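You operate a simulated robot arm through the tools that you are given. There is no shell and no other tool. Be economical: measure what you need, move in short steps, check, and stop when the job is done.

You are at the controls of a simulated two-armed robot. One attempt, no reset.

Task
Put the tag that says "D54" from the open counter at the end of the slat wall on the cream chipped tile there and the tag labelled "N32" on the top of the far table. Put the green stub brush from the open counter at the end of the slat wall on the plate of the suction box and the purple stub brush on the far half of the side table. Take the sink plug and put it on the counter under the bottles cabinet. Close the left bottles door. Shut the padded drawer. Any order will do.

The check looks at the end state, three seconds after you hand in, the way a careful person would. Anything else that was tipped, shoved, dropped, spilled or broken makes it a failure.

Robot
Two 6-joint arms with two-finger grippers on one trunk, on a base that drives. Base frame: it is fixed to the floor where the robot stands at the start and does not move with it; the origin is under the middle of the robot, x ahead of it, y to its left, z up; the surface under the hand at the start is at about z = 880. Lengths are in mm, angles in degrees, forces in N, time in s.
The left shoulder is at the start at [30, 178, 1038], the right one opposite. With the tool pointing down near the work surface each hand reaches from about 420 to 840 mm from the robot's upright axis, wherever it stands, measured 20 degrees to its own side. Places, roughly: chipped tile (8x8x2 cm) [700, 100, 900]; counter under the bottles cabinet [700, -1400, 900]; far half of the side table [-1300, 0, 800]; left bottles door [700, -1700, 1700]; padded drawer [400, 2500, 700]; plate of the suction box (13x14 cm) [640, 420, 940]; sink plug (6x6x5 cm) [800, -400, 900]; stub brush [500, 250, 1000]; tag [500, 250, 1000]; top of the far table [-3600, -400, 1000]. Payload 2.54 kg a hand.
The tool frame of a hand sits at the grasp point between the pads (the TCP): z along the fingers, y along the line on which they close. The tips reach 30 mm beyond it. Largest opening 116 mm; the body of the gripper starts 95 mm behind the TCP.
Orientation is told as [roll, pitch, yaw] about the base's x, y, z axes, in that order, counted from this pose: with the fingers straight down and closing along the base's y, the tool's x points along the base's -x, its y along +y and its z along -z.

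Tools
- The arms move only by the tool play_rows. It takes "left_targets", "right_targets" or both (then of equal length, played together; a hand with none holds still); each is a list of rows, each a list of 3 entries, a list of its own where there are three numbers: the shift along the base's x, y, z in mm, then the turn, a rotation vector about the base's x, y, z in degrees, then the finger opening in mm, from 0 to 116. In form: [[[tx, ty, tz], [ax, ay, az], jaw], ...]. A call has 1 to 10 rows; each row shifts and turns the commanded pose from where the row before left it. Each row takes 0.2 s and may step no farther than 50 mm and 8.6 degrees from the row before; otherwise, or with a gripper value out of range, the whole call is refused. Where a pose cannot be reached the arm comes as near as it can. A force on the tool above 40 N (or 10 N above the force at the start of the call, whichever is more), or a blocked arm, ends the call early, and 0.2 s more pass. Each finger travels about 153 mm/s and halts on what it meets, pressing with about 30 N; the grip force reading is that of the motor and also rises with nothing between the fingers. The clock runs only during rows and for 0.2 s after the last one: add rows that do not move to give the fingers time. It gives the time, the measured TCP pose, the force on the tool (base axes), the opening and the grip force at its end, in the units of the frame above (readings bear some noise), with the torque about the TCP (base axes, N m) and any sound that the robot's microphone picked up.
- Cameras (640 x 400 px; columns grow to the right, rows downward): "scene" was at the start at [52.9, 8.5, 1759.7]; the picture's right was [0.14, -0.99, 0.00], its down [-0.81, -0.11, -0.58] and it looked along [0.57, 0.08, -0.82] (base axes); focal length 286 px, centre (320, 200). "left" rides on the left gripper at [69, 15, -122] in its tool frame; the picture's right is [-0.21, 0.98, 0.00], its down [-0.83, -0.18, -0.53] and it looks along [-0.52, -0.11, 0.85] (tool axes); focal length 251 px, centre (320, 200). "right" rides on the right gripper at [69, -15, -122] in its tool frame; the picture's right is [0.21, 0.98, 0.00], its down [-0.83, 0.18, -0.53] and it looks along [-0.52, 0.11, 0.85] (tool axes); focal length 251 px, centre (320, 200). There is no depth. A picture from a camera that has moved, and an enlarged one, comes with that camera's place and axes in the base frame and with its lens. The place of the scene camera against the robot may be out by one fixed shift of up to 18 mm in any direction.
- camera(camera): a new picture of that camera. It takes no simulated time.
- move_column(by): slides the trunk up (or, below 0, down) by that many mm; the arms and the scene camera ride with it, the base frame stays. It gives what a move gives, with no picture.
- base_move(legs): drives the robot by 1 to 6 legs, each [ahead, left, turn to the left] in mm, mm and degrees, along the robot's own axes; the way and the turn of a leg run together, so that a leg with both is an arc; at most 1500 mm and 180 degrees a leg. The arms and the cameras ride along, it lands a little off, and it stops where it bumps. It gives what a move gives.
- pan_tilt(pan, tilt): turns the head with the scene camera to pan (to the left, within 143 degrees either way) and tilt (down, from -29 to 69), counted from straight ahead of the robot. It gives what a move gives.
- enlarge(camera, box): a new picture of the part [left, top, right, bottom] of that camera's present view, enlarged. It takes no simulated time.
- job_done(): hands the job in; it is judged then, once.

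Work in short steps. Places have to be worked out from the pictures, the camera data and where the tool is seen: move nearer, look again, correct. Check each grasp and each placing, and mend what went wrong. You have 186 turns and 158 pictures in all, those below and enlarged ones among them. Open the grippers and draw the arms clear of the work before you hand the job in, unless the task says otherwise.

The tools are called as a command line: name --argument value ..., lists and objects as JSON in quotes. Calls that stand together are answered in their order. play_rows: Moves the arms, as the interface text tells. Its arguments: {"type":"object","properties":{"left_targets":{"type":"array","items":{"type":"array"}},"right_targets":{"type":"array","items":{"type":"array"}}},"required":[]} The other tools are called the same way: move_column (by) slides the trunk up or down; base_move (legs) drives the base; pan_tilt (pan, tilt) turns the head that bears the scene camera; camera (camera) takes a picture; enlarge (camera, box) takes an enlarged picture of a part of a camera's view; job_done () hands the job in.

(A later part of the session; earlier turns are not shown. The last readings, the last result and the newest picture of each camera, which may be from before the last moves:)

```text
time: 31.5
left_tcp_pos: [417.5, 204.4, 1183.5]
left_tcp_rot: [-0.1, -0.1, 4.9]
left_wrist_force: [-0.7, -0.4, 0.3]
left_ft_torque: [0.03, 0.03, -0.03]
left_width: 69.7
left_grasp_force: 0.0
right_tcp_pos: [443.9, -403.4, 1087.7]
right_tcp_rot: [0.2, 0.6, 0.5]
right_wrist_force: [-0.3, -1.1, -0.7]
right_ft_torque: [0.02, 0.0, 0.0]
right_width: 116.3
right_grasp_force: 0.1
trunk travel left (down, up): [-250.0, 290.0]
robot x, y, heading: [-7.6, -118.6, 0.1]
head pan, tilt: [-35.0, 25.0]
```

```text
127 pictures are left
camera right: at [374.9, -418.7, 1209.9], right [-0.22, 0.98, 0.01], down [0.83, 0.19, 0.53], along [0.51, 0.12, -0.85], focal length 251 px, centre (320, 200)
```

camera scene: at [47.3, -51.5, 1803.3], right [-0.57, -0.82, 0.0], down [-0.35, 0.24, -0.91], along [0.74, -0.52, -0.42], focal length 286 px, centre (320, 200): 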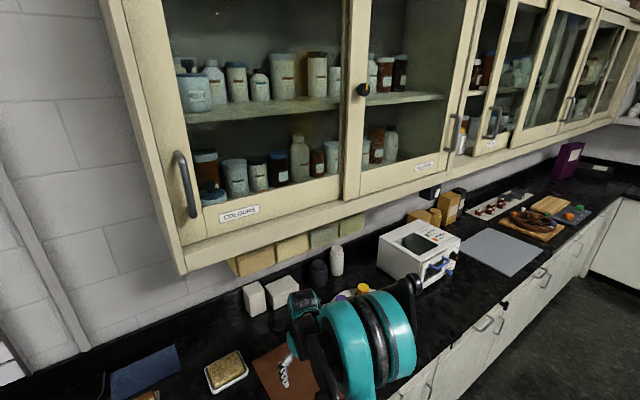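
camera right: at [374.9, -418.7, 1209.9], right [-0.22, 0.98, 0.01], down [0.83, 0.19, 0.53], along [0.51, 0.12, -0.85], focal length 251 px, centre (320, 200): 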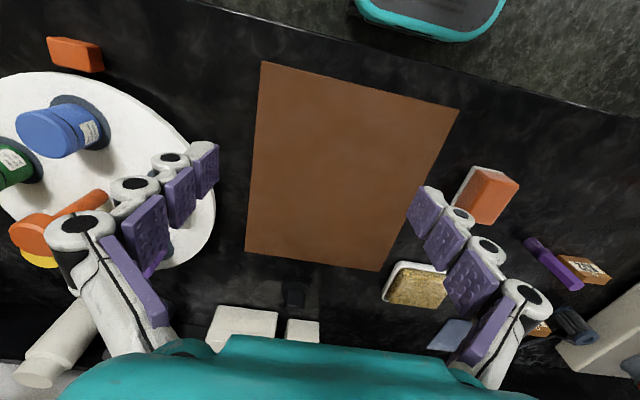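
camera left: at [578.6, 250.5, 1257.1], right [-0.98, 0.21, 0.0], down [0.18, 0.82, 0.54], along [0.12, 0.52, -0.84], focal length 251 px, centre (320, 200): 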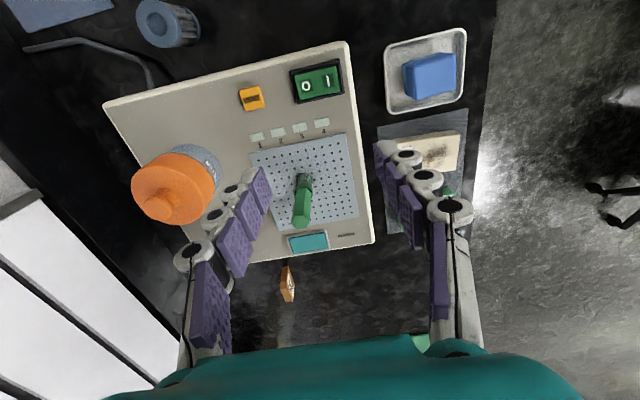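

Now go low and forward: first down to z≈1000, then ahead toward the plug.

play_rows --right_targets '[[[20, 10, -30], [0, 0, 0], 100], [[20, 10, -30], [0, 0, 0], 100], [[20, 10, -30], [0, 0, 0], 100], [[40, 2, 0], [0, 0, 0], 100], [[40, 0, 0], [0, 0, 0], 100], [[40, 0, 0], [0, 0, 0], 100], [[40, 0, 0], [0, 0, 0], 100]]'

camera --camera "right"

pan_tilt --pan -30 --tilt 40

camera --camera "scene"

```text
time: 33.1
left_tcp_pos: [418.3, 205.8, 1181.5]
left_tcp_rot: [0.0, -0.1, 5.0]
left_wrist_force: [-0.2, -0.3, -0.6]
left_ft_torque: [0.03, 0.04, 0.0]
left_width: 70.0
left_grasp_force: 0.1
right_tcp_pos: [665.1, -369.8, 996.8]
right_tcp_rot: [0.2, 0.5, 0.3]
right_wrist_force: [0.3, -0.3, -0.1]
right_ft_torque: [-0.02, 0.02, 0.04]
right_width: 100.1
right_grasp_force: 0.1
trunk travel left (down, up): [-250.0, 290.0]
robot x, y, heading: [-8.1, -115.5, -0.1]
head pan, tilt: [-35.0, 25.0]
```

```text
126 pictures are left
camera right: at [596.4, -386.1, 1119.2], right [-0.22, 0.98, 0.01], down [0.83, 0.19, 0.53], along [0.51, 0.12, -0.85], focal length 251 px, centre (320, 200)
```

right: 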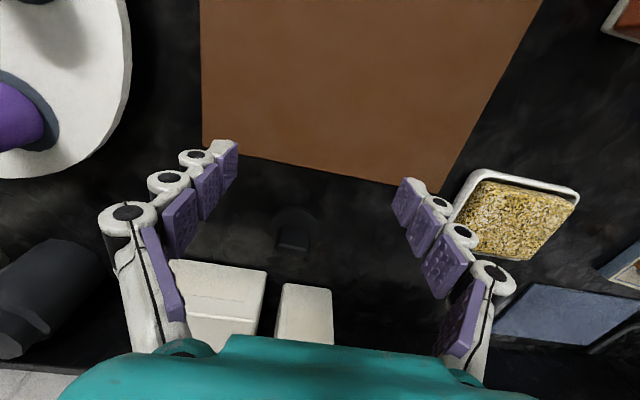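

```text
time: 33.9
left_tcp_pos: [417.1, 206.7, 1182.3]
left_tcp_rot: [0.0, -0.2, 5.1]
left_wrist_force: [0.3, 0.0, 0.9]
left_ft_torque: [-0.04, 0.05, 0.02]
left_width: 70.1
left_grasp_force: 0.1
right_tcp_pos: [662.8, -371.1, 996.8]
right_tcp_rot: [0.3, 0.6, 0.4]
right_wrist_force: [0.3, 0.3, 0.4]
right_ft_torque: [0.03, -0.01, 0.02]
right_width: 100.1
right_grasp_force: 0.1
trunk travel left (down, up): [-250.0, 290.0]
robot x, y, heading: [-8.2, -118.6, 0.1]
head pan, tilt: [-30.0, 40.0]
```

```text
125 pictures are left
camera scene: at [45.5, -160.2, 1780.0], right [-0.5, -0.87, 0.0], down [-0.56, 0.32, -0.77], along [0.66, -0.38, -0.64], focal length 286 px, centre (320, 200)
```

scene: 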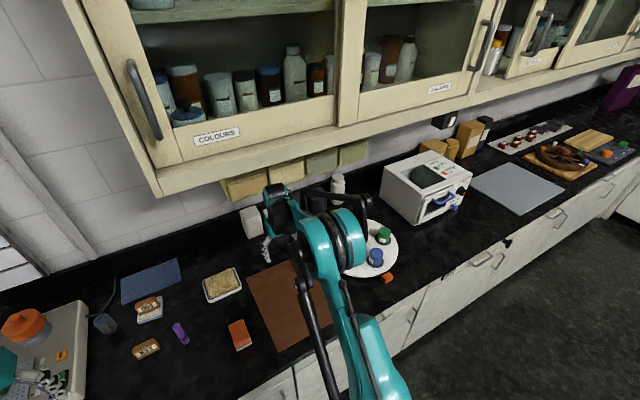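

The plug is ahead; I enlarge it to see its shape.

enlarge --camera "right" --box '[240, 180, 360, 280]'

```text
4.00 times, centred on (300, 230) of right
camera zoom: at [594.7, -386.1, 1119.9], right [-0.22, 0.98, 0.01], down [0.83, 0.19, 0.53], along [0.51, 0.12, -0.85], focal length 1006 px, centre (400, 80)
```

zoom: 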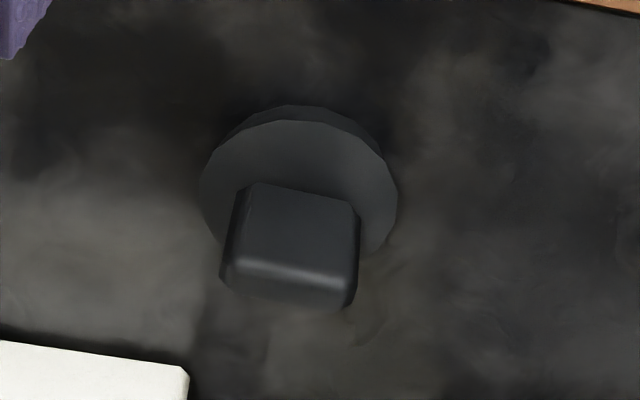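

The white boxes' fronts are actually at x≥869, so there's room. Plug centre ≈(777,-373), knob ~30 mm wide, top ≈928. I move over it, then down.

play_rows --right_targets '[[[38, -1, -5], [0, 0, 0], 70], [[38, -1, -5], [0, 0, 0], 70], [[38, 0, -5], [0, 0, 0], 70], [[0, 0, 0], [0, 0, 0], 70]]'

camera --camera "right"

```text
time: 34.9
left_tcp_pos: [416.3, 205.5, 1182.6]
left_tcp_rot: [-0.1, -0.1, 5.0]
left_wrist_force: [-0.1, 0.1, -1.4]
left_ft_torque: [0.03, 0.0, 0.02]
left_width: 70.1
left_grasp_force: 0.1
right_tcp_pos: [778.0, -372.5, 983.6]
right_tcp_rot: [0.2, 0.5, 0.4]
right_wrist_force: [0.1, 0.3, 0.7]
right_ft_torque: [-0.03, -0.03, 0.03]
right_width: 69.6
right_grasp_force: 0.0
trunk travel left (down, up): [-250.0, 290.0]
robot x, y, heading: [-8.9, -119.9, 0.3]
head pan, tilt: [-30.0, 40.0]
```

```text
123 pictures are left
camera right: at [708.3, -388.2, 1105.9], right [-0.22, 0.98, 0.0], down [0.83, 0.19, 0.53], along [0.51, 0.12, -0.85], focal length 251 px, centre (320, 200)
```

right: 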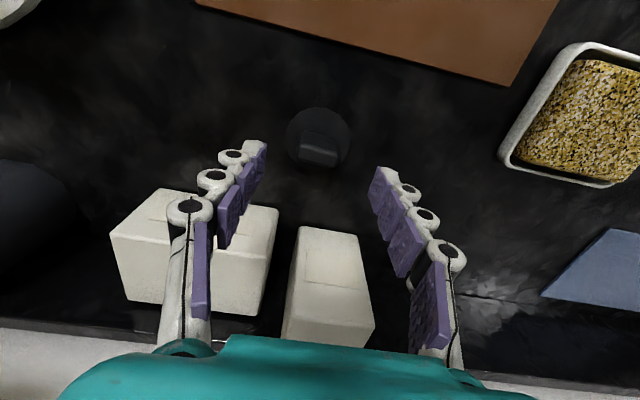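

Aligned. I lower to z≈929 and close.

play_rows --right_targets '[[[1, 0, -28], [0, 0, 0], 70], [[0, 0, -26], [0, 0, 0], 70], [[0, 0, 0], [0, 0, 0], 45], [[0, 0, 0], [0, 0, 0], 20], [[0, 0, 0], [0, 0, 0], 15], [[0, 0, 0], [0, 0, 0], 15]]'

enlarge --camera "right" --box '[220, 80, 420, 280]'

```text
time: 36.3
left_tcp_pos: [417.3, 205.3, 1181.8]
left_tcp_rot: [0.0, -0.1, 5.0]
left_wrist_force: [0.3, -0.2, 0.4]
left_ft_torque: [0.03, 0.02, 0.02]
left_width: 69.5
left_grasp_force: 0.0
right_tcp_pos: [779.2, -372.1, 927.3]
right_tcp_rot: [0.2, 0.7, 0.4]
right_wrist_force: [0.9, -0.1, 0.0]
right_ft_torque: [0.03, -0.04, 0.04]
right_width: 35.3
right_grasp_force: 29.5
trunk travel left (down, up): [-250.0, 290.0]
robot x, y, heading: [-8.8, -115.3, 0.0]
head pan, tilt: [-30.0, 40.0]
```

```text
2.00 times, centred on (320, 180) of right
camera zoom: at [710.0, -388.0, 1050.9], right [-0.22, 0.98, 0.01], down [0.83, 0.19, 0.53], along [0.51, 0.12, -0.85], focal length 503 px, centre (320, 240)
```

zoom: 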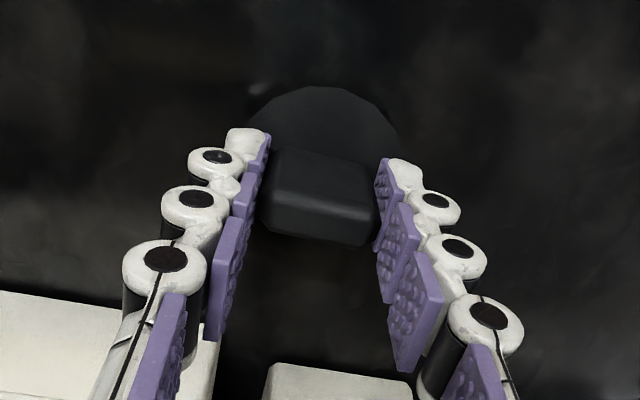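

Gripped at 35 mm. I lift 60 mm, then retract backward staying low.

play_rows --right_targets '[[[0, 0, 30], [0, 0, 0], 15], [[-10, 0, 30], [0, 0, 0], 15], [[-40, 0, 10], [0, 0, 0], 15], [[-40, 0, 0], [0, 0, 0], 15], [[-40, 0, 0], [0, 0, 0], 15], [[-40, 0, 0], [0, 0, 0], 15], [[-40, 0, 0], [0, 0, 0], 15], [[-40, 0, 10], [0, 0, 0], 15], [[-40, 0, 20], [0, 0, 0], 15], [[-40, 0, 30], [0, 0, 0], 15]]'

camera --camera "right"

pan_tilt --pan -60 --tilt 20

camera --camera "scene"

```text
time: 38.5
left_tcp_pos: [414.4, 205.0, 1184.4]
left_tcp_rot: [-0.1, -0.2, 5.2]
left_wrist_force: [-0.7, -0.3, -0.8]
left_ft_torque: [0.03, -0.06, 0.03]
left_width: 70.2
left_grasp_force: 0.2
right_tcp_pos: [446.7, -370.3, 1059.2]
right_tcp_rot: [0.2, 0.5, 0.4]
right_wrist_force: [-0.9, 0.1, -0.3]
right_ft_torque: [0.01, -0.03, 0.0]
right_width: 14.7
right_grasp_force: 0.0
trunk travel left (down, up): [-250.0, 290.0]
robot x, y, heading: [-8.2, -111.6, 0.3]
head pan, tilt: [-30.0, 40.0]
```

```text
121 pictures are left
camera right: at [377.9, -386.7, 1181.1], right [-0.22, 0.98, 0.0], down [0.83, 0.19, 0.53], along [0.51, 0.12, -0.85], focal length 251 px, centre (320, 200)
```

right: 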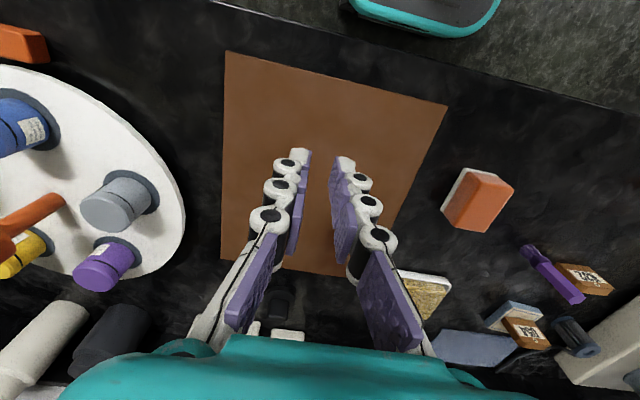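

```text
time: 39.5
left_tcp_pos: [417.1, 206.1, 1182.4]
left_tcp_rot: [0.1, -0.1, 4.9]
left_wrist_force: [0.1, -0.4, 0.4]
left_ft_torque: [0.06, -0.03, 0.03]
left_width: 70.2
left_grasp_force: 0.1
right_tcp_pos: [450.3, -371.3, 1058.1]
right_tcp_rot: [0.2, 0.4, 0.3]
right_wrist_force: [0.4, -0.1, -0.3]
right_ft_torque: [-0.02, -0.01, -0.04]
right_width: 15.1
right_grasp_force: 0.0
trunk travel left (down, up): [-250.0, 290.0]
robot x, y, heading: [-9.5, -114.5, 0.2]
head pan, tilt: [-60.0, 20.0]
```

```text
120 pictures are left
camera scene: at [18.1, -198.3, 1811.3], right [-0.86, -0.5, 0.0], down [-0.17, 0.3, -0.94], along [0.47, -0.81, -0.34], focal length 286 px, centre (320, 200)
```

scene: 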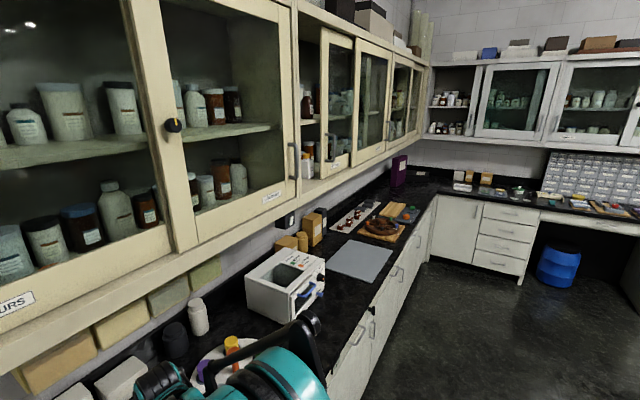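

The plug slipped out of the grip (it stays at its place). I go back over it and will grip lower.

play_rows --right_targets '[[[40, 0, -30], [0, 0, 0], 70], [[40, 0, -20], [0, 0, 0], 70], [[40, 0, -10], [0, 0, 0], 70], [[40, 0, 0], [0, 0, 0], 70], [[40, 0, 0], [0, 0, 0], 70], [[40, 0, 0], [0, 0, 0], 70], [[40, 0, 0], [0, 0, 0], 70], [[40, 0, -10], [0, 0, 0], 70], [[8, 0, -10], [0, 0, 0], 70], [[0, 0, 0], [0, 0, 0], 70]]'

enlarge --camera "right" --box '[220, 80, 420, 280]'

```text
time: 41.7
left_tcp_pos: [417.2, 205.1, 1182.8]
left_tcp_rot: [0.0, 0.0, 5.1]
left_wrist_force: [-0.3, 0.6, 0.3]
left_ft_torque: [0.02, 0.01, -0.01]
left_width: 69.9
left_grasp_force: 0.2
right_tcp_pos: [777.4, -372.3, 980.0]
right_tcp_rot: [0.2, 0.6, 0.5]
right_wrist_force: [0.7, 0.0, 0.3]
right_ft_torque: [-0.02, 0.03, -0.02]
right_width: 70.0
right_grasp_force: 0.1
trunk travel left (down, up): [-250.0, 290.0]
robot x, y, heading: [-9.1, -117.4, -0.2]
head pan, tilt: [-60.0, 20.0]
```

```text
2.00 times, centred on (320, 180) of right
camera zoom: at [708.6, -387.7, 1101.3], right [-0.22, 0.98, 0.01], down [0.83, 0.19, 0.53], along [0.51, 0.12, -0.85], focal length 503 px, centre (320, 240)
```

zoom: 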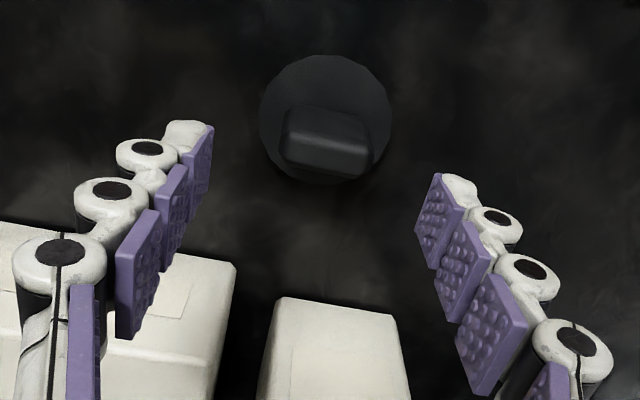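

The plug sits at ≈(779,-369). I lower further this time, to touch the disc with the tips if needed.

play_rows --right_targets '[[[1, 4, -25], [0, 0, 0], 70], [[0, 0, -27], [0, 0, 0], 70], [[0, 0, -4], [0, 0, 0], 70], [[0, 0, -3], [0, 0, 0], 70], [[0, 0, -3], [0, 0, 0], 70], [[0, 0, -2], [0, 0, 0], 70]]'

```text
time: 43.1
left_tcp_pos: [416.2, 204.9, 1182.4]
left_tcp_rot: [-0.1, -0.1, 5.0]
left_wrist_force: [-0.6, 0.0, 0.7]
left_ft_torque: [-0.01, -0.03, -0.02]
left_width: 69.9
left_grasp_force: 0.0
right_tcp_pos: [777.5, -368.7, 916.1]
right_tcp_rot: [0.2, 0.6, 0.4]
right_wrist_force: [-1.0, 0.4, -0.2]
right_ft_torque: [0.0, 0.01, 0.02]
right_width: 70.2
right_grasp_force: 0.0
trunk travel left (down, up): [-250.0, 290.0]
robot x, y, heading: [-8.8, -113.4, 0.1]
head pan, tilt: [-60.0, 20.0]
```

No contact; tips are at 886. I close and read the width.

play_rows --right_targets '[[[0, 0, 0], [0, 0, 0], 50], [[0, 0, 0], [0, 0, 0], 25], [[0, 0, 0], [0, 0, 0], 20], [[0, 0, 0], [0, 0, 0], 20]]'

enlarge --camera "right" --box '[220, 80, 420, 280]'

```text
time: 44.1
left_tcp_pos: [417.1, 205.8, 1182.9]
left_tcp_rot: [0.0, -0.2, 5.1]
left_wrist_force: [0.0, 0.2, -0.1]
left_ft_torque: [0.03, -0.01, -0.02]
left_width: 69.9
left_grasp_force: 0.0
right_tcp_pos: [776.5, -368.1, 914.3]
right_tcp_rot: [0.2, 0.5, 0.3]
right_wrist_force: [0.3, -1.7, 3.0]
right_ft_torque: [-0.08, -0.02, -0.01]
right_width: 56.1
right_grasp_force: 29.9
trunk travel left (down, up): [-250.0, 290.0]
robot x, y, heading: [-6.8, -116.1, -0.0]
head pan, tilt: [-60.0, 20.0]
```

```text
2.00 times, centred on (320, 180) of right
camera zoom: at [708.6, -384.3, 1037.4], right [-0.22, 0.98, 0.01], down [0.83, 0.19, 0.53], along [0.51, 0.12, -0.85], focal length 503 px, centre (320, 240)
```

zoom: 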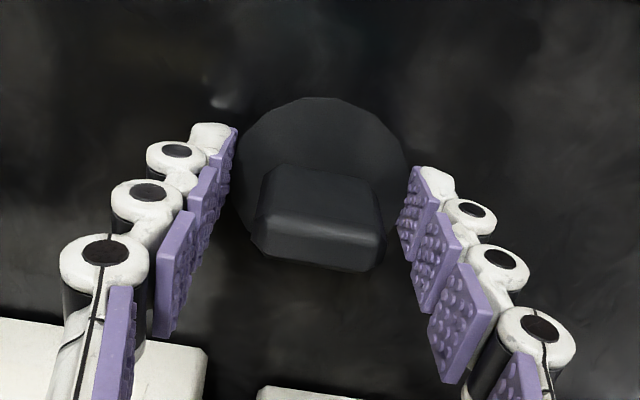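

Fingers hold the disc rim (56 mm). I test-lift a little and check.

play_rows --right_targets '[[[0, 0, 15], [0, 0, 0], 20], [[0, 0, 20], [0, 0, 0], 20], [[0, 0, 20], [0, 0, 0], 20], [[0, 0, 0], [0, 0, 0], 20]]'

enlarge --camera "right" --box '[220, 80, 420, 280]'

```text
time: 45.1
left_tcp_pos: [418.2, 205.1, 1181.9]
left_tcp_rot: [-0.1, -0.1, 5.0]
left_wrist_force: [0.1, -0.4, 0.9]
left_ft_torque: [0.03, 0.03, -0.01]
left_width: 69.8
left_grasp_force: 0.0
right_tcp_pos: [777.6, -367.3, 969.5]
right_tcp_rot: [0.1, 0.7, 0.3]
right_wrist_force: [-0.3, -0.6, 0.4]
right_ft_torque: [-0.04, 0.01, 0.02]
right_width: 55.9
right_grasp_force: 29.6
trunk travel left (down, up): [-250.0, 290.0]
robot x, y, heading: [-7.5, -115.0, -0.1]
head pan, tilt: [-60.0, 20.0]
```

```text
2.00 times, centred on (320, 180) of right
camera zoom: at [709.3, -383.6, 1092.0], right [-0.22, 0.98, 0.01], down [0.83, 0.19, 0.53], along [0.51, 0.12, -0.85], focal length 503 px, centre (320, 240)
```

zoom: 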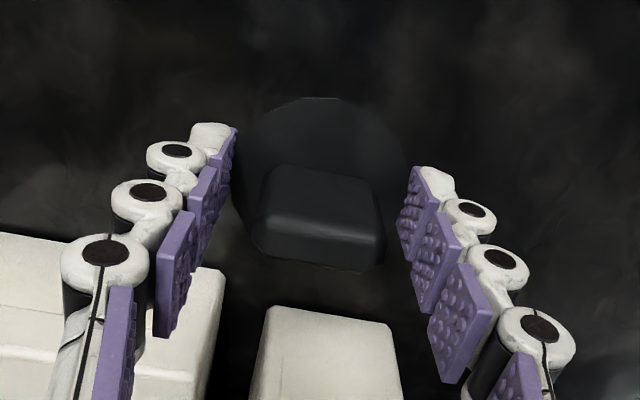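

It lifts with the hand. I retract backwards, then look along the right for the way to the bottles counter.

play_rows --right_targets '[[[-40, 0, 10], [0, 0, 0], 20], [[-40, 0, 0], [0, 0, 0], 20], [[-40, 0, 0], [0, 0, 0], 20], [[-40, 0, 0], [0, 0, 0], 20], [[-40, 0, 0], [0, 0, 0], 20], [[-40, 0, 10], [0, 0, 0], 20], [[-40, 0, 20], [0, 0, 0], 20], [[-40, 0, 30], [0, 0, 0], 20], [[-30, 20, 30], [0, 0, 0], 20], [[-20, 30, 20], [0, 0, 0], 20]]'

camera --camera "right"

pan_tilt --pan -60 --tilt 25

camera --camera "scene"

```text
time: 47.3
left_tcp_pos: [414.9, 205.0, 1184.1]
left_tcp_rot: [-0.1, -0.2, 5.0]
left_wrist_force: [0.3, 0.7, 0.1]
left_ft_torque: [-0.01, -0.02, -0.02]
left_width: 69.6
left_grasp_force: 0.0
right_tcp_pos: [405.5, -316.9, 1091.5]
right_tcp_rot: [0.1, 0.5, 0.4]
right_wrist_force: [-0.7, -0.3, -0.7]
right_ft_torque: [0.0, -0.03, 0.02]
right_width: 55.6
right_grasp_force: 30.5
trunk travel left (down, up): [-250.0, 290.0]
robot x, y, heading: [-13.2, -117.9, 0.0]
head pan, tilt: [-60.0, 20.0]
```

```text
116 pictures are left
camera right: at [336.9, -333.0, 1212.9], right [-0.22, 0.98, 0.0], down [0.83, 0.19, 0.53], along [0.51, 0.12, -0.85], focal length 251 px, centre (320, 200)
```

right: 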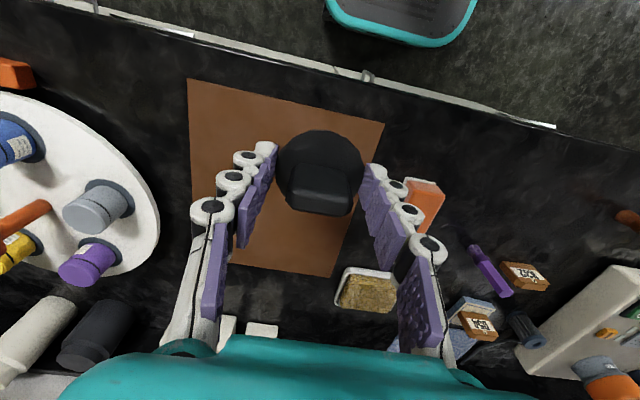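

```text
time: 47.9
left_tcp_pos: [418.1, 205.6, 1182.6]
left_tcp_rot: [0.1, -0.1, 5.0]
left_wrist_force: [-0.2, 0.2, 0.0]
left_ft_torque: [0.01, 0.0, 0.03]
left_width: 69.8
left_grasp_force: 0.0
right_tcp_pos: [407.6, -318.8, 1090.1]
right_tcp_rot: [0.3, 0.6, 0.4]
right_wrist_force: [-0.4, -0.1, -0.6]
right_ft_torque: [-0.01, 0.0, -0.02]
right_width: 55.9
right_grasp_force: 29.9
trunk travel left (down, up): [-250.0, 290.0]
robot x, y, heading: [-10.4, -116.1, 0.0]
head pan, tilt: [-60.0, 25.0]
```

```text
115 pictures are left
camera scene: at [18.4, -197.8, 1803.3], right [-0.87, -0.5, 0.0], down [-0.21, 0.37, -0.91], along [0.45, -0.78, -0.42], focal length 286 px, centre (320, 200)
```

scene: 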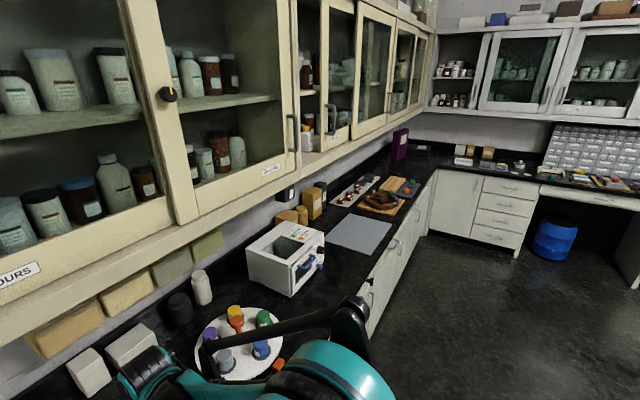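

Plug is held. The free counter patch between the white machine and the grey board is near y≈-1400. I back off 150 mm, then drive right.

base_move --legs '[[-150, 0, 0], [0, -1100, 0]]'

pan_tilt --pan -20 --tilt 30

camera --camera "scene"

camera --camera "right"

```text
time: 54.5
left_tcp_pos: [267.6, -896.6, 1182.3]
left_tcp_rot: [0.0, -0.1, 5.2]
left_wrist_force: [1.0, -0.4, -0.4]
left_ft_torque: [0.02, -0.02, 0.02]
left_width: 70.0
left_grasp_force: 0.3
right_tcp_pos: [259.8, -1418.7, 1089.9]
right_tcp_rot: [0.1, 0.6, 0.5]
right_wrist_force: [0.0, 0.1, -0.8]
right_ft_torque: [0.01, 0.02, -0.02]
right_width: 55.6
right_grasp_force: 29.9
trunk travel left (down, up): [-250.0, 290.0]
robot x, y, heading: [-154.8, -1216.1, 0.2]
head pan, tilt: [-60.0, 25.0]
```

```text
time: 55.6
left_tcp_pos: [269.4, -896.1, 1182.8]
left_tcp_rot: [-0.1, -0.1, 5.2]
left_wrist_force: [0.0, -0.5, -0.2]
left_ft_torque: [-0.01, -0.02, -0.03]
left_width: 69.9
left_grasp_force: 0.0
right_tcp_pos: [260.2, -1420.0, 1089.7]
right_tcp_rot: [0.2, 0.6, 0.5]
right_wrist_force: [0.9, 0.0, -0.6]
right_ft_torque: [-0.02, 0.02, -0.01]
right_width: 55.8
right_grasp_force: 29.9
trunk travel left (down, up): [-250.0, 290.0]
robot x, y, heading: [-157.7, -1220.1, 0.3]
head pan, tilt: [-20.0, 30.0]
```

```text
114 pictures are left
camera scene: at [-91.2, -1251.2, 1795.3], right [-0.34, -0.94, 0.0], down [-0.47, 0.17, -0.87], along [0.81, -0.29, -0.5], focal length 286 px, centre (320, 200)
```

scene: 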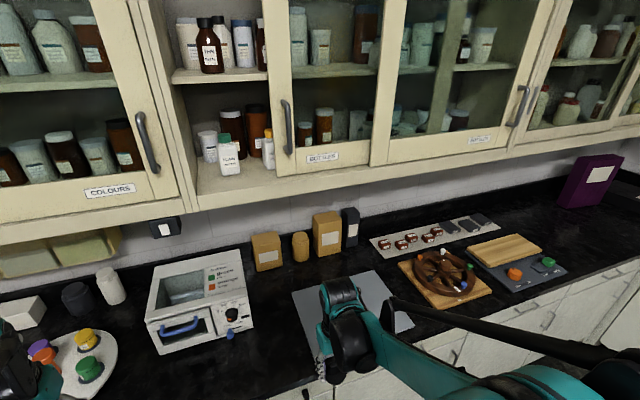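

```text
113 pictures are left
camera right: at [190.9, -1435.4, 1212.2], right [-0.22, 0.97, 0.01], down [0.83, 0.19, 0.53], along [0.51, 0.12, -0.85], focal length 251 px, centre (320, 200)
```

right: 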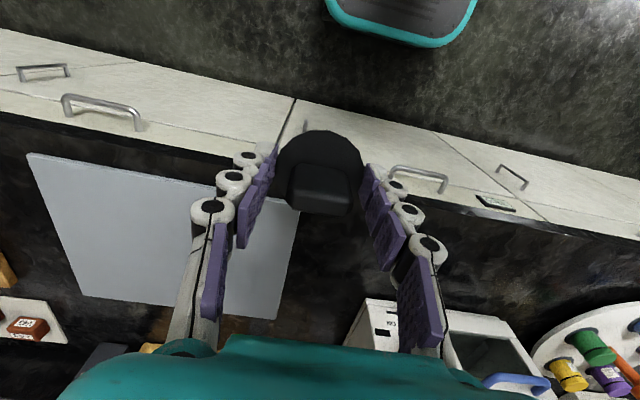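

The bottles doors slide: the left one is slid right, leaving a gap at its left. First the plug: free counter between machine (y≈-1246) and board (y≈-1415), target (670,-1332). I drive to bring the right hand in line.

base_move --legs '[[0, 85, 0], [140, 0, 0]]'

camera --camera "right"

enlarge --camera "scene" --box '[120, 0, 440, 200]'

```text
time: 57.6
left_tcp_pos: [408.3, -811.7, 1183.1]
left_tcp_rot: [0.0, -0.1, 5.2]
left_wrist_force: [-0.3, 0.7, 0.3]
left_ft_torque: [-0.01, 0.1, 0.0]
left_width: 70.0
left_grasp_force: 0.0
right_tcp_pos: [398.4, -1333.9, 1089.8]
right_tcp_rot: [0.3, 0.6, 0.5]
right_wrist_force: [0.3, 0.1, -0.5]
right_ft_torque: [-0.02, 0.06, -0.02]
right_width: 55.8
right_grasp_force: 29.7
trunk travel left (down, up): [-250.0, 290.0]
robot x, y, heading: [-19.4, -1132.5, 0.3]
head pan, tilt: [-20.0, 30.0]
```

```text
112 pictures are left
camera right: at [329.9, -1350.0, 1211.8], right [-0.22, 0.97, 0.01], down [0.83, 0.19, 0.53], along [0.51, 0.12, -0.85], focal length 251 px, centre (320, 200)
```

right: 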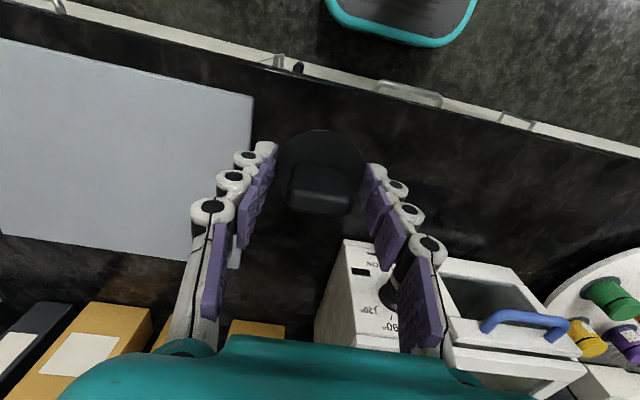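

```text
2.00 times, centred on (280, 100) of scene
camera zoom: at [48.5, -1165.5, 1795.2], right [-0.34, -0.94, 0.0], down [-0.47, 0.17, -0.87], along [0.81, -0.29, -0.5], focal length 572 px, centre (400, 400)
```

zoom: 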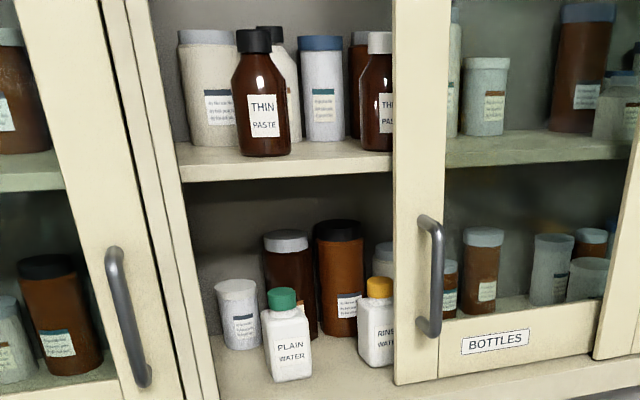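

The gap centre is y≈-1330; the hand is in line. I go low and forward to x≈670.

play_rows --right_targets '[[[20, 1, -30], [0, 0, 0], 20], [[20, 1, -30], [0, 0, 0], 20], [[30, 0, -30], [0, 0, 0], 20], [[40, 0, -10], [0, 0, 0], 20], [[40, 0, 0], [0, 0, 0], 20], [[40, 0, 0], [0, 0, 0], 20], [[40, 0, 0], [0, 0, 0], 20], [[40, 0, 0], [0, 0, 0], 20], [[0, 0, 0], [0, 0, 0], 20]]'

camera --camera "right"

camera --camera "scene"

```text
time: 59.6
left_tcp_pos: [407.2, -811.1, 1182.9]
left_tcp_rot: [0.1, -0.1, 5.2]
left_wrist_force: [0.5, 0.6, -0.4]
left_ft_torque: [0.01, -0.04, -0.03]
left_width: 70.1
left_grasp_force: 0.0
right_tcp_pos: [665.6, -1333.1, 991.2]
right_tcp_rot: [0.3, 0.5, 0.4]
right_wrist_force: [0.6, 0.4, -0.4]
right_ft_torque: [0.0, -0.01, 0.04]
right_width: 56.2
right_grasp_force: 30.4
trunk travel left (down, up): [-250.0, 290.0]
robot x, y, heading: [-18.9, -1134.4, 0.0]
head pan, tilt: [-20.0, 30.0]
```

```text
110 pictures are left
camera right: at [597.4, -1347.9, 1113.1], right [-0.22, 0.97, 0.0], down [0.83, 0.19, 0.53], along [0.51, 0.12, -0.85], focal length 251 px, centre (320, 200)
```

right: 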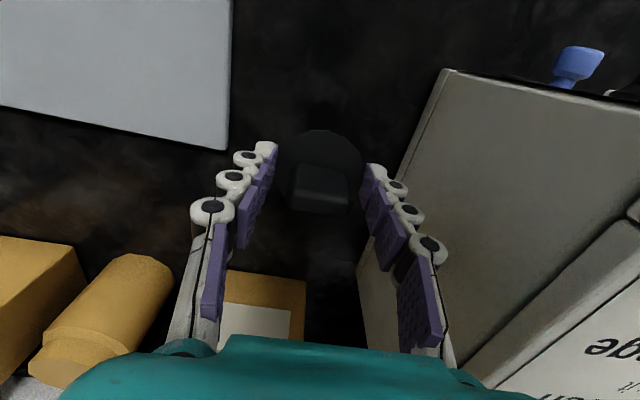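

```text
109 pictures are left
camera scene: at [45.6, -1165.4, 1795.4], right [-0.34, -0.94, 0.0], down [-0.47, 0.17, -0.87], along [0.82, -0.29, -0.5], focal length 286 px, centre (320, 200)
```

scene: 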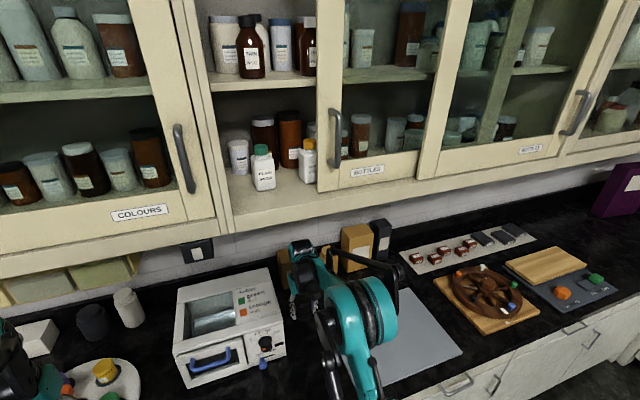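

Space is clear under the plug. I lower to near contact.

play_rows --right_targets '[[[0, 0, -30], [0, 0, 0], 20], [[0, 0, -30], [0, 0, 0], 20], [[0, 0, -8], [0, 0, 0], 20], [[0, 0, -3], [0, 0, 0], 20], [[0, 0, -3], [0, 0, 0], 20], [[0, 0, -2], [0, 0, 0], 20], [[0, 0, -2], [0, 0, 0], 20]]'

```text
time: 61.2
left_tcp_pos: [405.2, -809.6, 1183.1]
left_tcp_rot: [-0.2, -0.2, 5.2]
left_wrist_force: [0.1, -0.2, 0.1]
left_ft_torque: [0.02, -0.01, 0.0]
left_width: 70.2
left_grasp_force: 0.1
right_tcp_pos: [667.5, -1330.9, 914.4]
right_tcp_rot: [0.1, 0.5, 0.6]
right_wrist_force: [10.6, -3.1, 31.4]
right_ft_torque: [-0.05, -0.25, 0.0]
right_width: 56.0
right_grasp_force: 29.4
trunk travel left (down, up): [-250.0, 290.0]
robot x, y, heading: [-19.7, -1131.6, 0.1]
head pan, tilt: [-20.0, 30.0]
```

Contact with the counter. I ease up 2 mm, open, rise and retract.

play_rows --right_targets '[[[0, 0, 2], [0, 0, 0], 20], [[0, 0, 0], [0, 0, 0], 50], [[0, 0, 0], [0, 0, 0], 80], [[0, 0, 0], [0, 0, 0], 80], [[0, 0, 40], [0, 0, 0], 80], [[0, 0, 35], [0, 0, 0], 80], [[-40, 0, 0], [0, 0, 0], 80], [[-40, 0, 0], [0, 0, 0], 80], [[-40, 0, 0], [0, 0, 0], 80], [[-40, 0, 0], [0, 0, 0], 80]]'

camera --camera "right"

```text
time: 63.4
left_tcp_pos: [406.0, -810.4, 1181.9]
left_tcp_rot: [0.0, -0.3, 5.2]
left_wrist_force: [-0.1, -0.8, 0.1]
left_ft_torque: [-0.03, -0.07, 0.04]
left_width: 70.0
left_grasp_force: 0.0
right_tcp_pos: [504.1, -1331.7, 989.3]
right_tcp_rot: [0.2, 0.5, 0.5]
right_wrist_force: [-0.1, 0.1, 0.6]
right_ft_torque: [-0.02, -0.03, 0.0]
right_width: 80.0
right_grasp_force: 0.0
trunk travel left (down, up): [-250.0, 290.0]
robot x, y, heading: [-18.9, -1132.6, 0.4]
head pan, tilt: [-20.0, 30.0]
```

```text
108 pictures are left
camera right: at [437.0, -1347.4, 1112.0], right [-0.22, 0.97, 0.0], down [0.83, 0.19, 0.53], along [0.51, 0.12, -0.85], focal length 251 px, centre (320, 200)
```

right: 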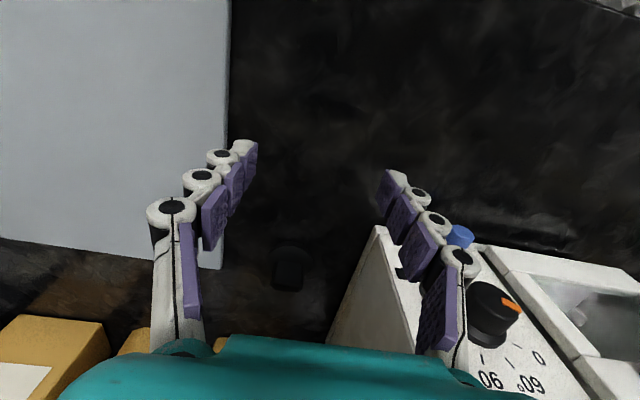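

The plug stands on the counter. The handle triangulates to ≈(669,-1424,1585); the door needs to slide ~200 mm to the left. I retract the right hand and raise the trunk.

play_rows --right_targets '[[[-40, 0, 10], [0, 0, 0], 80], [[-40, 0, 20], [0, 0, 0], 80], [[-20, 0, 20], [0, 0, 0], 80]]'

move_column --by 285

pan_tilt --pan -25 --tilt 35

camera --camera "scene"

camera --camera "right"

```text
time: 64.2
left_tcp_pos: [405.2, -810.9, 1183.0]
left_tcp_rot: [0.1, -0.2, 5.2]
left_wrist_force: [-0.4, -0.5, 0.0]
left_ft_torque: [0.05, -0.03, 0.0]
left_width: 70.0
left_grasp_force: 0.1
right_tcp_pos: [407.6, -1334.2, 1039.9]
right_tcp_rot: [0.2, 0.5, 0.5]
right_wrist_force: [-0.7, 0.1, 0.9]
right_ft_torque: [0.0, -0.02, 0.03]
right_width: 80.1
right_grasp_force: 0.1
trunk travel left (down, up): [-250.0, 290.0]
robot x, y, heading: [-18.8, -1132.1, 0.0]
head pan, tilt: [-20.0, 30.0]
```

```text
time: 67.1
left_tcp_pos: [407.7, -811.1, 1467.3]
left_tcp_rot: [0.0, -0.1, 5.3]
left_wrist_force: [0.2, 0.3, 0.3]
left_ft_torque: [0.02, -0.02, 0.01]
left_width: 70.1
left_grasp_force: 0.1
right_tcp_pos: [409.4, -1334.4, 1324.1]
right_tcp_rot: [0.2, 0.6, 0.5]
right_wrist_force: [0.8, 0.5, -0.6]
right_ft_torque: [-0.01, 0.01, 0.03]
right_width: 80.3
right_grasp_force: 0.0
trunk travel left (down, up): [-535.0, 5.0]
robot x, y, heading: [-16.8, -1134.7, 0.3]
head pan, tilt: [-20.0, 30.0]
```

```text
time: 67.8
left_tcp_pos: [406.8, -810.6, 1467.3]
left_tcp_rot: [0.0, -0.1, 5.2]
left_wrist_force: [-0.3, -0.7, -0.7]
left_ft_torque: [0.02, -0.03, 0.0]
left_width: 69.8
left_grasp_force: 0.1
right_tcp_pos: [408.3, -1333.8, 1323.2]
right_tcp_rot: [0.1, 0.5, 0.5]
right_wrist_force: [0.6, -0.6, -0.9]
right_ft_torque: [-0.01, 0.02, -0.02]
right_width: 80.2
right_grasp_force: 0.1
trunk travel left (down, up): [-535.0, 5.0]
robot x, y, heading: [-21.6, -1135.7, 0.2]
head pan, tilt: [-25.0, 35.0]
```

```text
107 pictures are left
camera scene: at [41.9, -1171.7, 2072.5], right [-0.42, -0.91, 0.0], down [-0.52, 0.24, -0.82], along [0.74, -0.34, -0.57], focal length 286 px, centre (320, 200)
```

scene: 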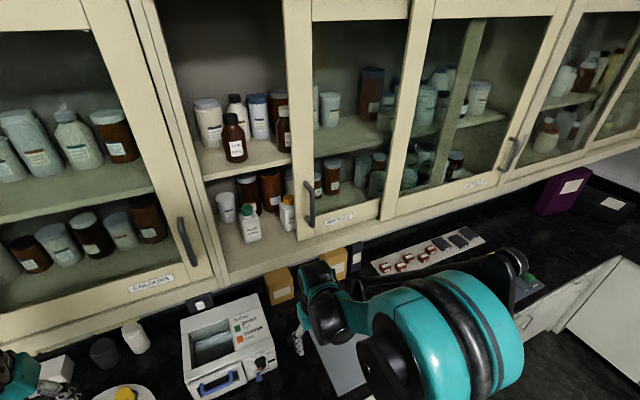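

```text
106 pictures are left
camera right: at [339.5, -1349.5, 1446.1], right [-0.22, 0.97, 0.01], down [0.83, 0.19, 0.53], along [0.51, 0.12, -0.85], focal length 251 px, centre (320, 200)
```

right: 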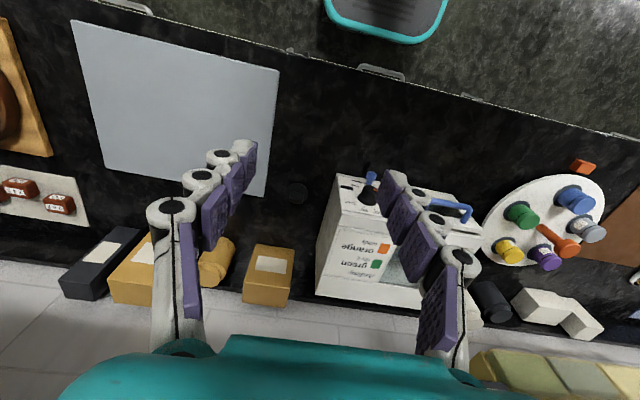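

Handle confirmed at ≈(663,-1421,1592). I turn the right hand to point forward while moving in front of the handle, opening 80.

play_rows --right_targets '[[[10, -8, 25], [0, -8.5, 0], 80], [[10, -8, 25], [0, -8.5, 0], 80], [[10, -8, 25], [0, -8.5, 0], 80], [[10, -8, 25], [0, -8.5, 0], 80], [[10, -8, 25], [0, -8.5, 0], 80], [[12, -8, 25], [0, -8.5, 0], 80], [[12, -8, 25], [0, -8.5, 0], 80], [[12, -8, 25], [0, -8.5, 0], 80], [[12, -8, 25], [0, -8.5, 0], 80], [[12, -8, 25], [0, -8.5, 0], 80]]'

camera --camera "scene"

camera --camera "right"

```text
time: 70.0
left_tcp_pos: [407.7, -811.3, 1466.8]
left_tcp_rot: [0.0, -0.1, 5.3]
left_wrist_force: [-0.4, 0.2, 0.0]
left_ft_torque: [0.01, 0.01, -0.01]
left_width: 69.7
left_grasp_force: 0.1
right_tcp_pos: [519.5, -1415.7, 1573.0]
right_tcp_rot: [-5.1, -84.4, 5.2]
right_wrist_force: [0.5, -0.4, 0.5]
right_ft_torque: [-0.01, 0.02, 0.0]
right_width: 80.0
right_grasp_force: 0.1
trunk travel left (down, up): [-535.0, 5.0]
robot x, y, heading: [-20.7, -1135.9, 0.2]
head pan, tilt: [-25.0, 35.0]
```

```text
105 pictures are left
camera scene: at [43.1, -1172.6, 2072.4], right [-0.42, -0.91, 0.0], down [-0.52, 0.24, -0.82], along [0.74, -0.34, -0.57], focal length 286 px, centre (320, 200)
```

scene: 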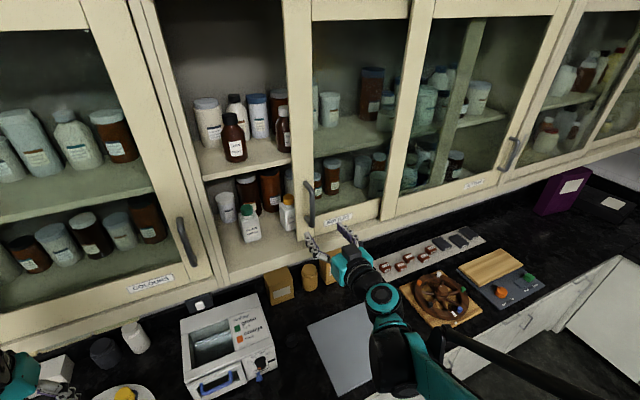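

```text
104 pictures are left
camera right: at [390.7, -1430.6, 1515.9], right [-0.02, 0.97, -0.22], down [-0.45, 0.19, 0.87], along [0.89, 0.12, 0.44], focal length 251 px, centre (320, 200)
```

right: 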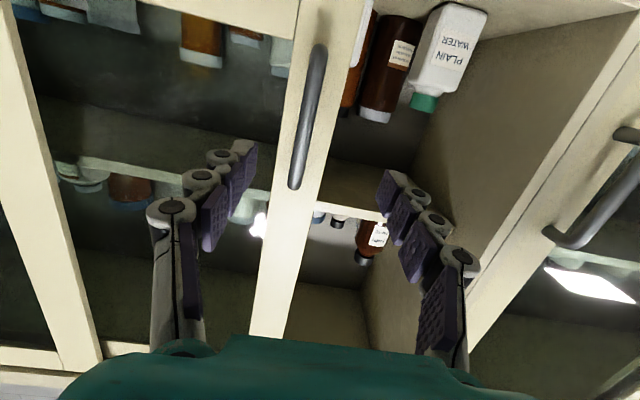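

The handle lies between the fingers, at y≈-1428, z 1495–1637. I approach to x≈640 with fingers around it.

play_rows --right_targets '[[[30, -4, 0], [0, -4, 0], 80], [[30, -4, 0], [0, 0, 0], 80], [[30, -3, 0], [0, 0, 0], 80], [[15, 0, 0], [0, 0, 0], 80]]'

camera --camera "right"

enlarge --camera "scene" --box '[220, 150, 420, 275]'

```text
time: 71.0
left_tcp_pos: [407.7, -812.2, 1467.1]
left_tcp_rot: [0.0, -0.1, 5.2]
left_wrist_force: [0.0, 0.4, -0.2]
left_ft_torque: [0.04, 0.03, 0.03]
left_width: 69.8
left_grasp_force: 0.1
right_tcp_pos: [625.3, -1423.3, 1572.2]
right_tcp_rot: [-18.1, -88.3, 18.3]
right_wrist_force: [0.2, 0.7, -0.2]
right_ft_torque: [0.0, -0.03, 0.04]
right_width: 79.9
right_grasp_force: 0.1
trunk travel left (down, up): [-535.0, 5.0]
robot x, y, heading: [-16.0, -1134.4, 0.1]
head pan, tilt: [-25.0, 35.0]
```

```text
103 pictures are left
camera right: at [500.1, -1440.4, 1507.0], right [-0.01, 0.97, -0.22], down [-0.51, 0.19, 0.84], along [0.86, 0.12, 0.5], focal length 251 px, centre (320, 200)
```

right: 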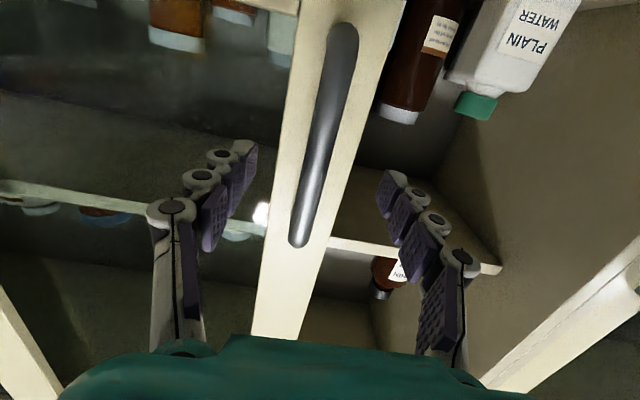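

```text
3.20 times, centred on (320, 212) of scene
camera zoom: at [43.6, -1172.2, 2072.4], right [-0.42, -0.91, 0.0], down [-0.52, 0.24, -0.82], along [0.74, -0.34, -0.57], focal length 915 px, centre (320, 160)
```

zoom: 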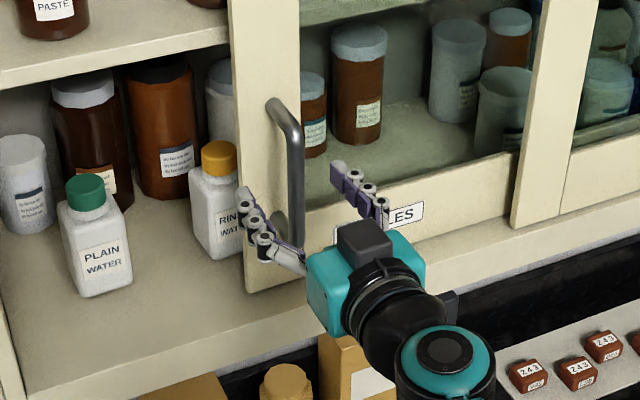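

The bar's at about x≈650. I advance 14 mm and close to 25 mm to cage the bar.

play_rows --right_targets '[[[7, -2, 0], [0, 0, 0], 80], [[7, -2, 0], [0, 0, 0], 80], [[0, 0, 0], [0, 0, 0], 55], [[0, 0, 0], [0, 0, 0], 30], [[0, 0, 0], [0, 0, 0], 24], [[0, 0, 0], [0, 0, 0], 24]]'

camera --camera "right"

enlarge --camera "scene" --box '[220, 150, 420, 275]'

```text
time: 72.3
left_tcp_pos: [406.3, -810.0, 1468.5]
left_tcp_rot: [0.0, -0.2, 5.2]
left_wrist_force: [0.2, -0.9, -0.5]
left_ft_torque: [0.02, 0.0, 0.01]
left_width: 70.2
left_grasp_force: 0.1
right_tcp_pos: [636.4, -1427.4, 1574.2]
right_tcp_rot: [-18.6, -88.4, 18.7]
right_wrist_force: [0.2, -0.1, -0.6]
right_ft_torque: [0.0, -0.01, 0.0]
right_width: 23.8
right_grasp_force: 0.1
trunk travel left (down, up): [-535.0, 5.0]
robot x, y, heading: [-17.1, -1134.2, 0.1]
head pan, tilt: [-25.0, 35.0]
```

```text
101 pictures are left
camera right: at [512.0, -1444.0, 1507.8], right [-0.01, 0.97, -0.22], down [-0.51, 0.19, 0.84], along [0.86, 0.12, 0.5], focal length 251 px, centre (320, 200)
```

right: 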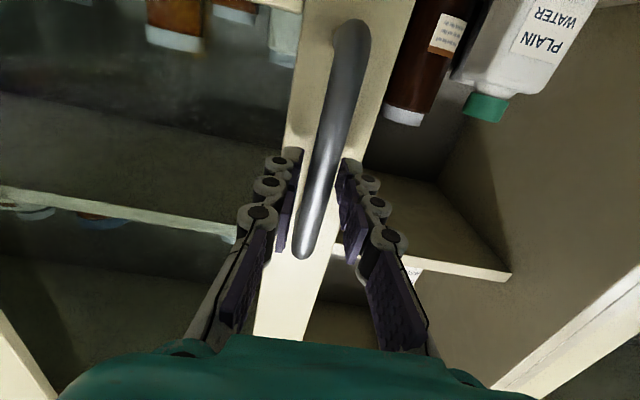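

```text
3.20 times, centred on (320, 212) of scene
camera zoom: at [41.3, -1171.7, 2072.5], right [-0.42, -0.91, 0.0], down [-0.52, 0.24, -0.82], along [0.74, -0.34, -0.57], focal length 915 px, centre (320, 160)
```

zoom: 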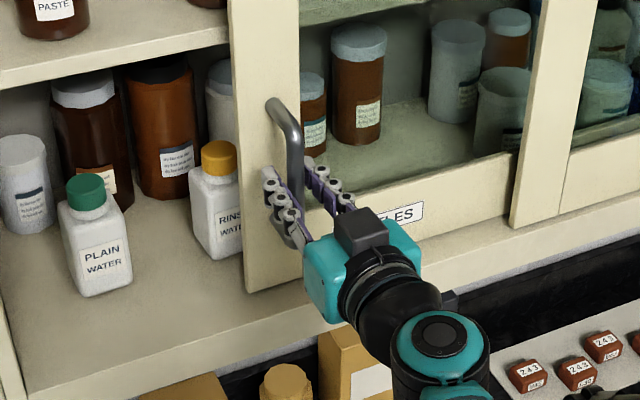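

The bar is caged between the fingers. I slide it left (+y) in small steps.

play_rows --right_targets '[[[0, 15, 0], [0, 0, 0], 24], [[0, 15, 0], [0, 0, 0], 24], [[0, 15, 0], [0, 0, 0], 24], [[0, 15, 0], [0, 0, 0], 24]]'

enlarge --camera "scene" --box '[180, 125, 420, 275]'

```text
time: 73.3
left_tcp_pos: [407.0, -810.6, 1467.0]
left_tcp_rot: [0.0, -0.1, 5.2]
left_wrist_force: [0.6, 0.3, 0.3]
left_ft_torque: [0.0, 0.01, -0.01]
left_width: 69.9
left_grasp_force: 0.0
right_tcp_pos: [637.0, -1369.1, 1574.2]
right_tcp_rot: [-16.5, -88.4, 16.6]
right_wrist_force: [-3.5, -2.5, 1.0]
right_ft_torque: [0.0, -0.05, -0.11]
right_width: 25.5
right_grasp_force: 1.4
trunk travel left (down, up): [-535.0, 5.0]
robot x, y, heading: [-20.2, -1139.9, 0.0]
head pan, tilt: [-25.0, 35.0]
```

```text
2.67 times, centred on (300, 200) of scene
camera zoom: at [41.6, -1172.2, 2072.5], right [-0.42, -0.91, 0.0], down [-0.52, 0.24, -0.82], along [0.74, -0.34, -0.57], focal length 762 px, centre (373, 200)
```

zoom: 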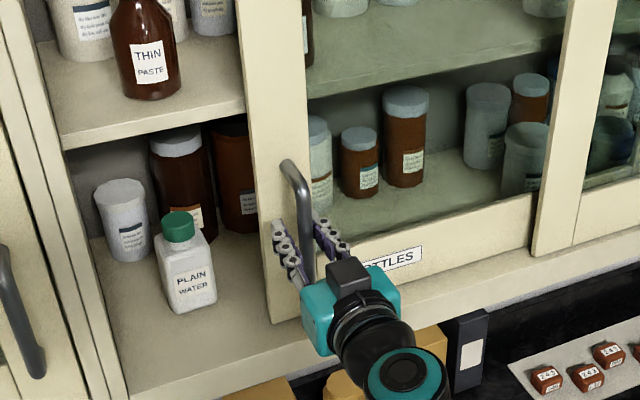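

The door slides freely and the PLAIN WATER bottle sits behind the door track. Continue.

play_rows --right_targets '[[[0, 15, 0], [0, 0, 0], 24], [[0, 15, 0], [0, 0, 0], 24], [[0, 15, 0], [0, 0, 0], 24], [[0, 15, 0], [0, 0, 0], 24], [[0, 10, 0], [0, 0, 0], 24]]'

enlarge --camera "scene" --box '[120, 90, 400, 265]'

```text
time: 74.5
left_tcp_pos: [405.6, -812.0, 1467.9]
left_tcp_rot: [0.0, -0.1, 5.2]
left_wrist_force: [-0.1, 0.3, 0.0]
left_ft_torque: [-0.02, -0.02, 0.03]
left_width: 70.1
left_grasp_force: 0.2
right_tcp_pos: [636.6, -1311.6, 1573.5]
right_tcp_rot: [-14.2, -88.3, 14.4]
right_wrist_force: [0.6, -4.5, 1.9]
right_ft_torque: [0.03, -0.03, -0.02]
right_width: 26.9
right_grasp_force: 1.7
right hand out of reach, approached as far as the arm can: row 4, 5
trunk travel left (down, up): [-535.0, 5.0]
robot x, y, heading: [-18.3, -1134.1, 0.4]
head pan, tilt: [-25.0, 35.0]
```

```text
2.29 times, centred on (260, 178) of scene
camera zoom: at [41.5, -1173.2, 2072.5], right [-0.42, -0.91, 0.0], down [-0.52, 0.24, -0.82], along [0.74, -0.34, -0.57], focal length 654 px, centre (457, 251)
```

zoom: 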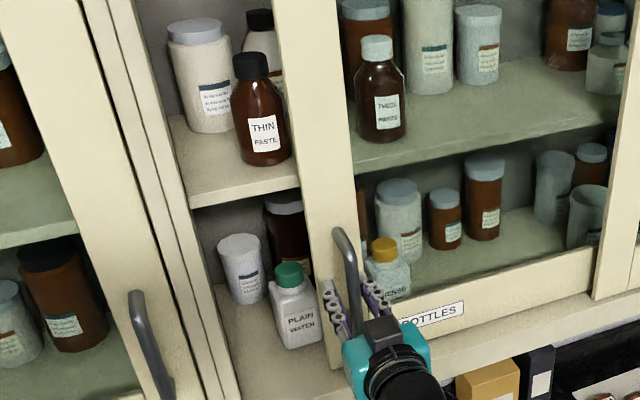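

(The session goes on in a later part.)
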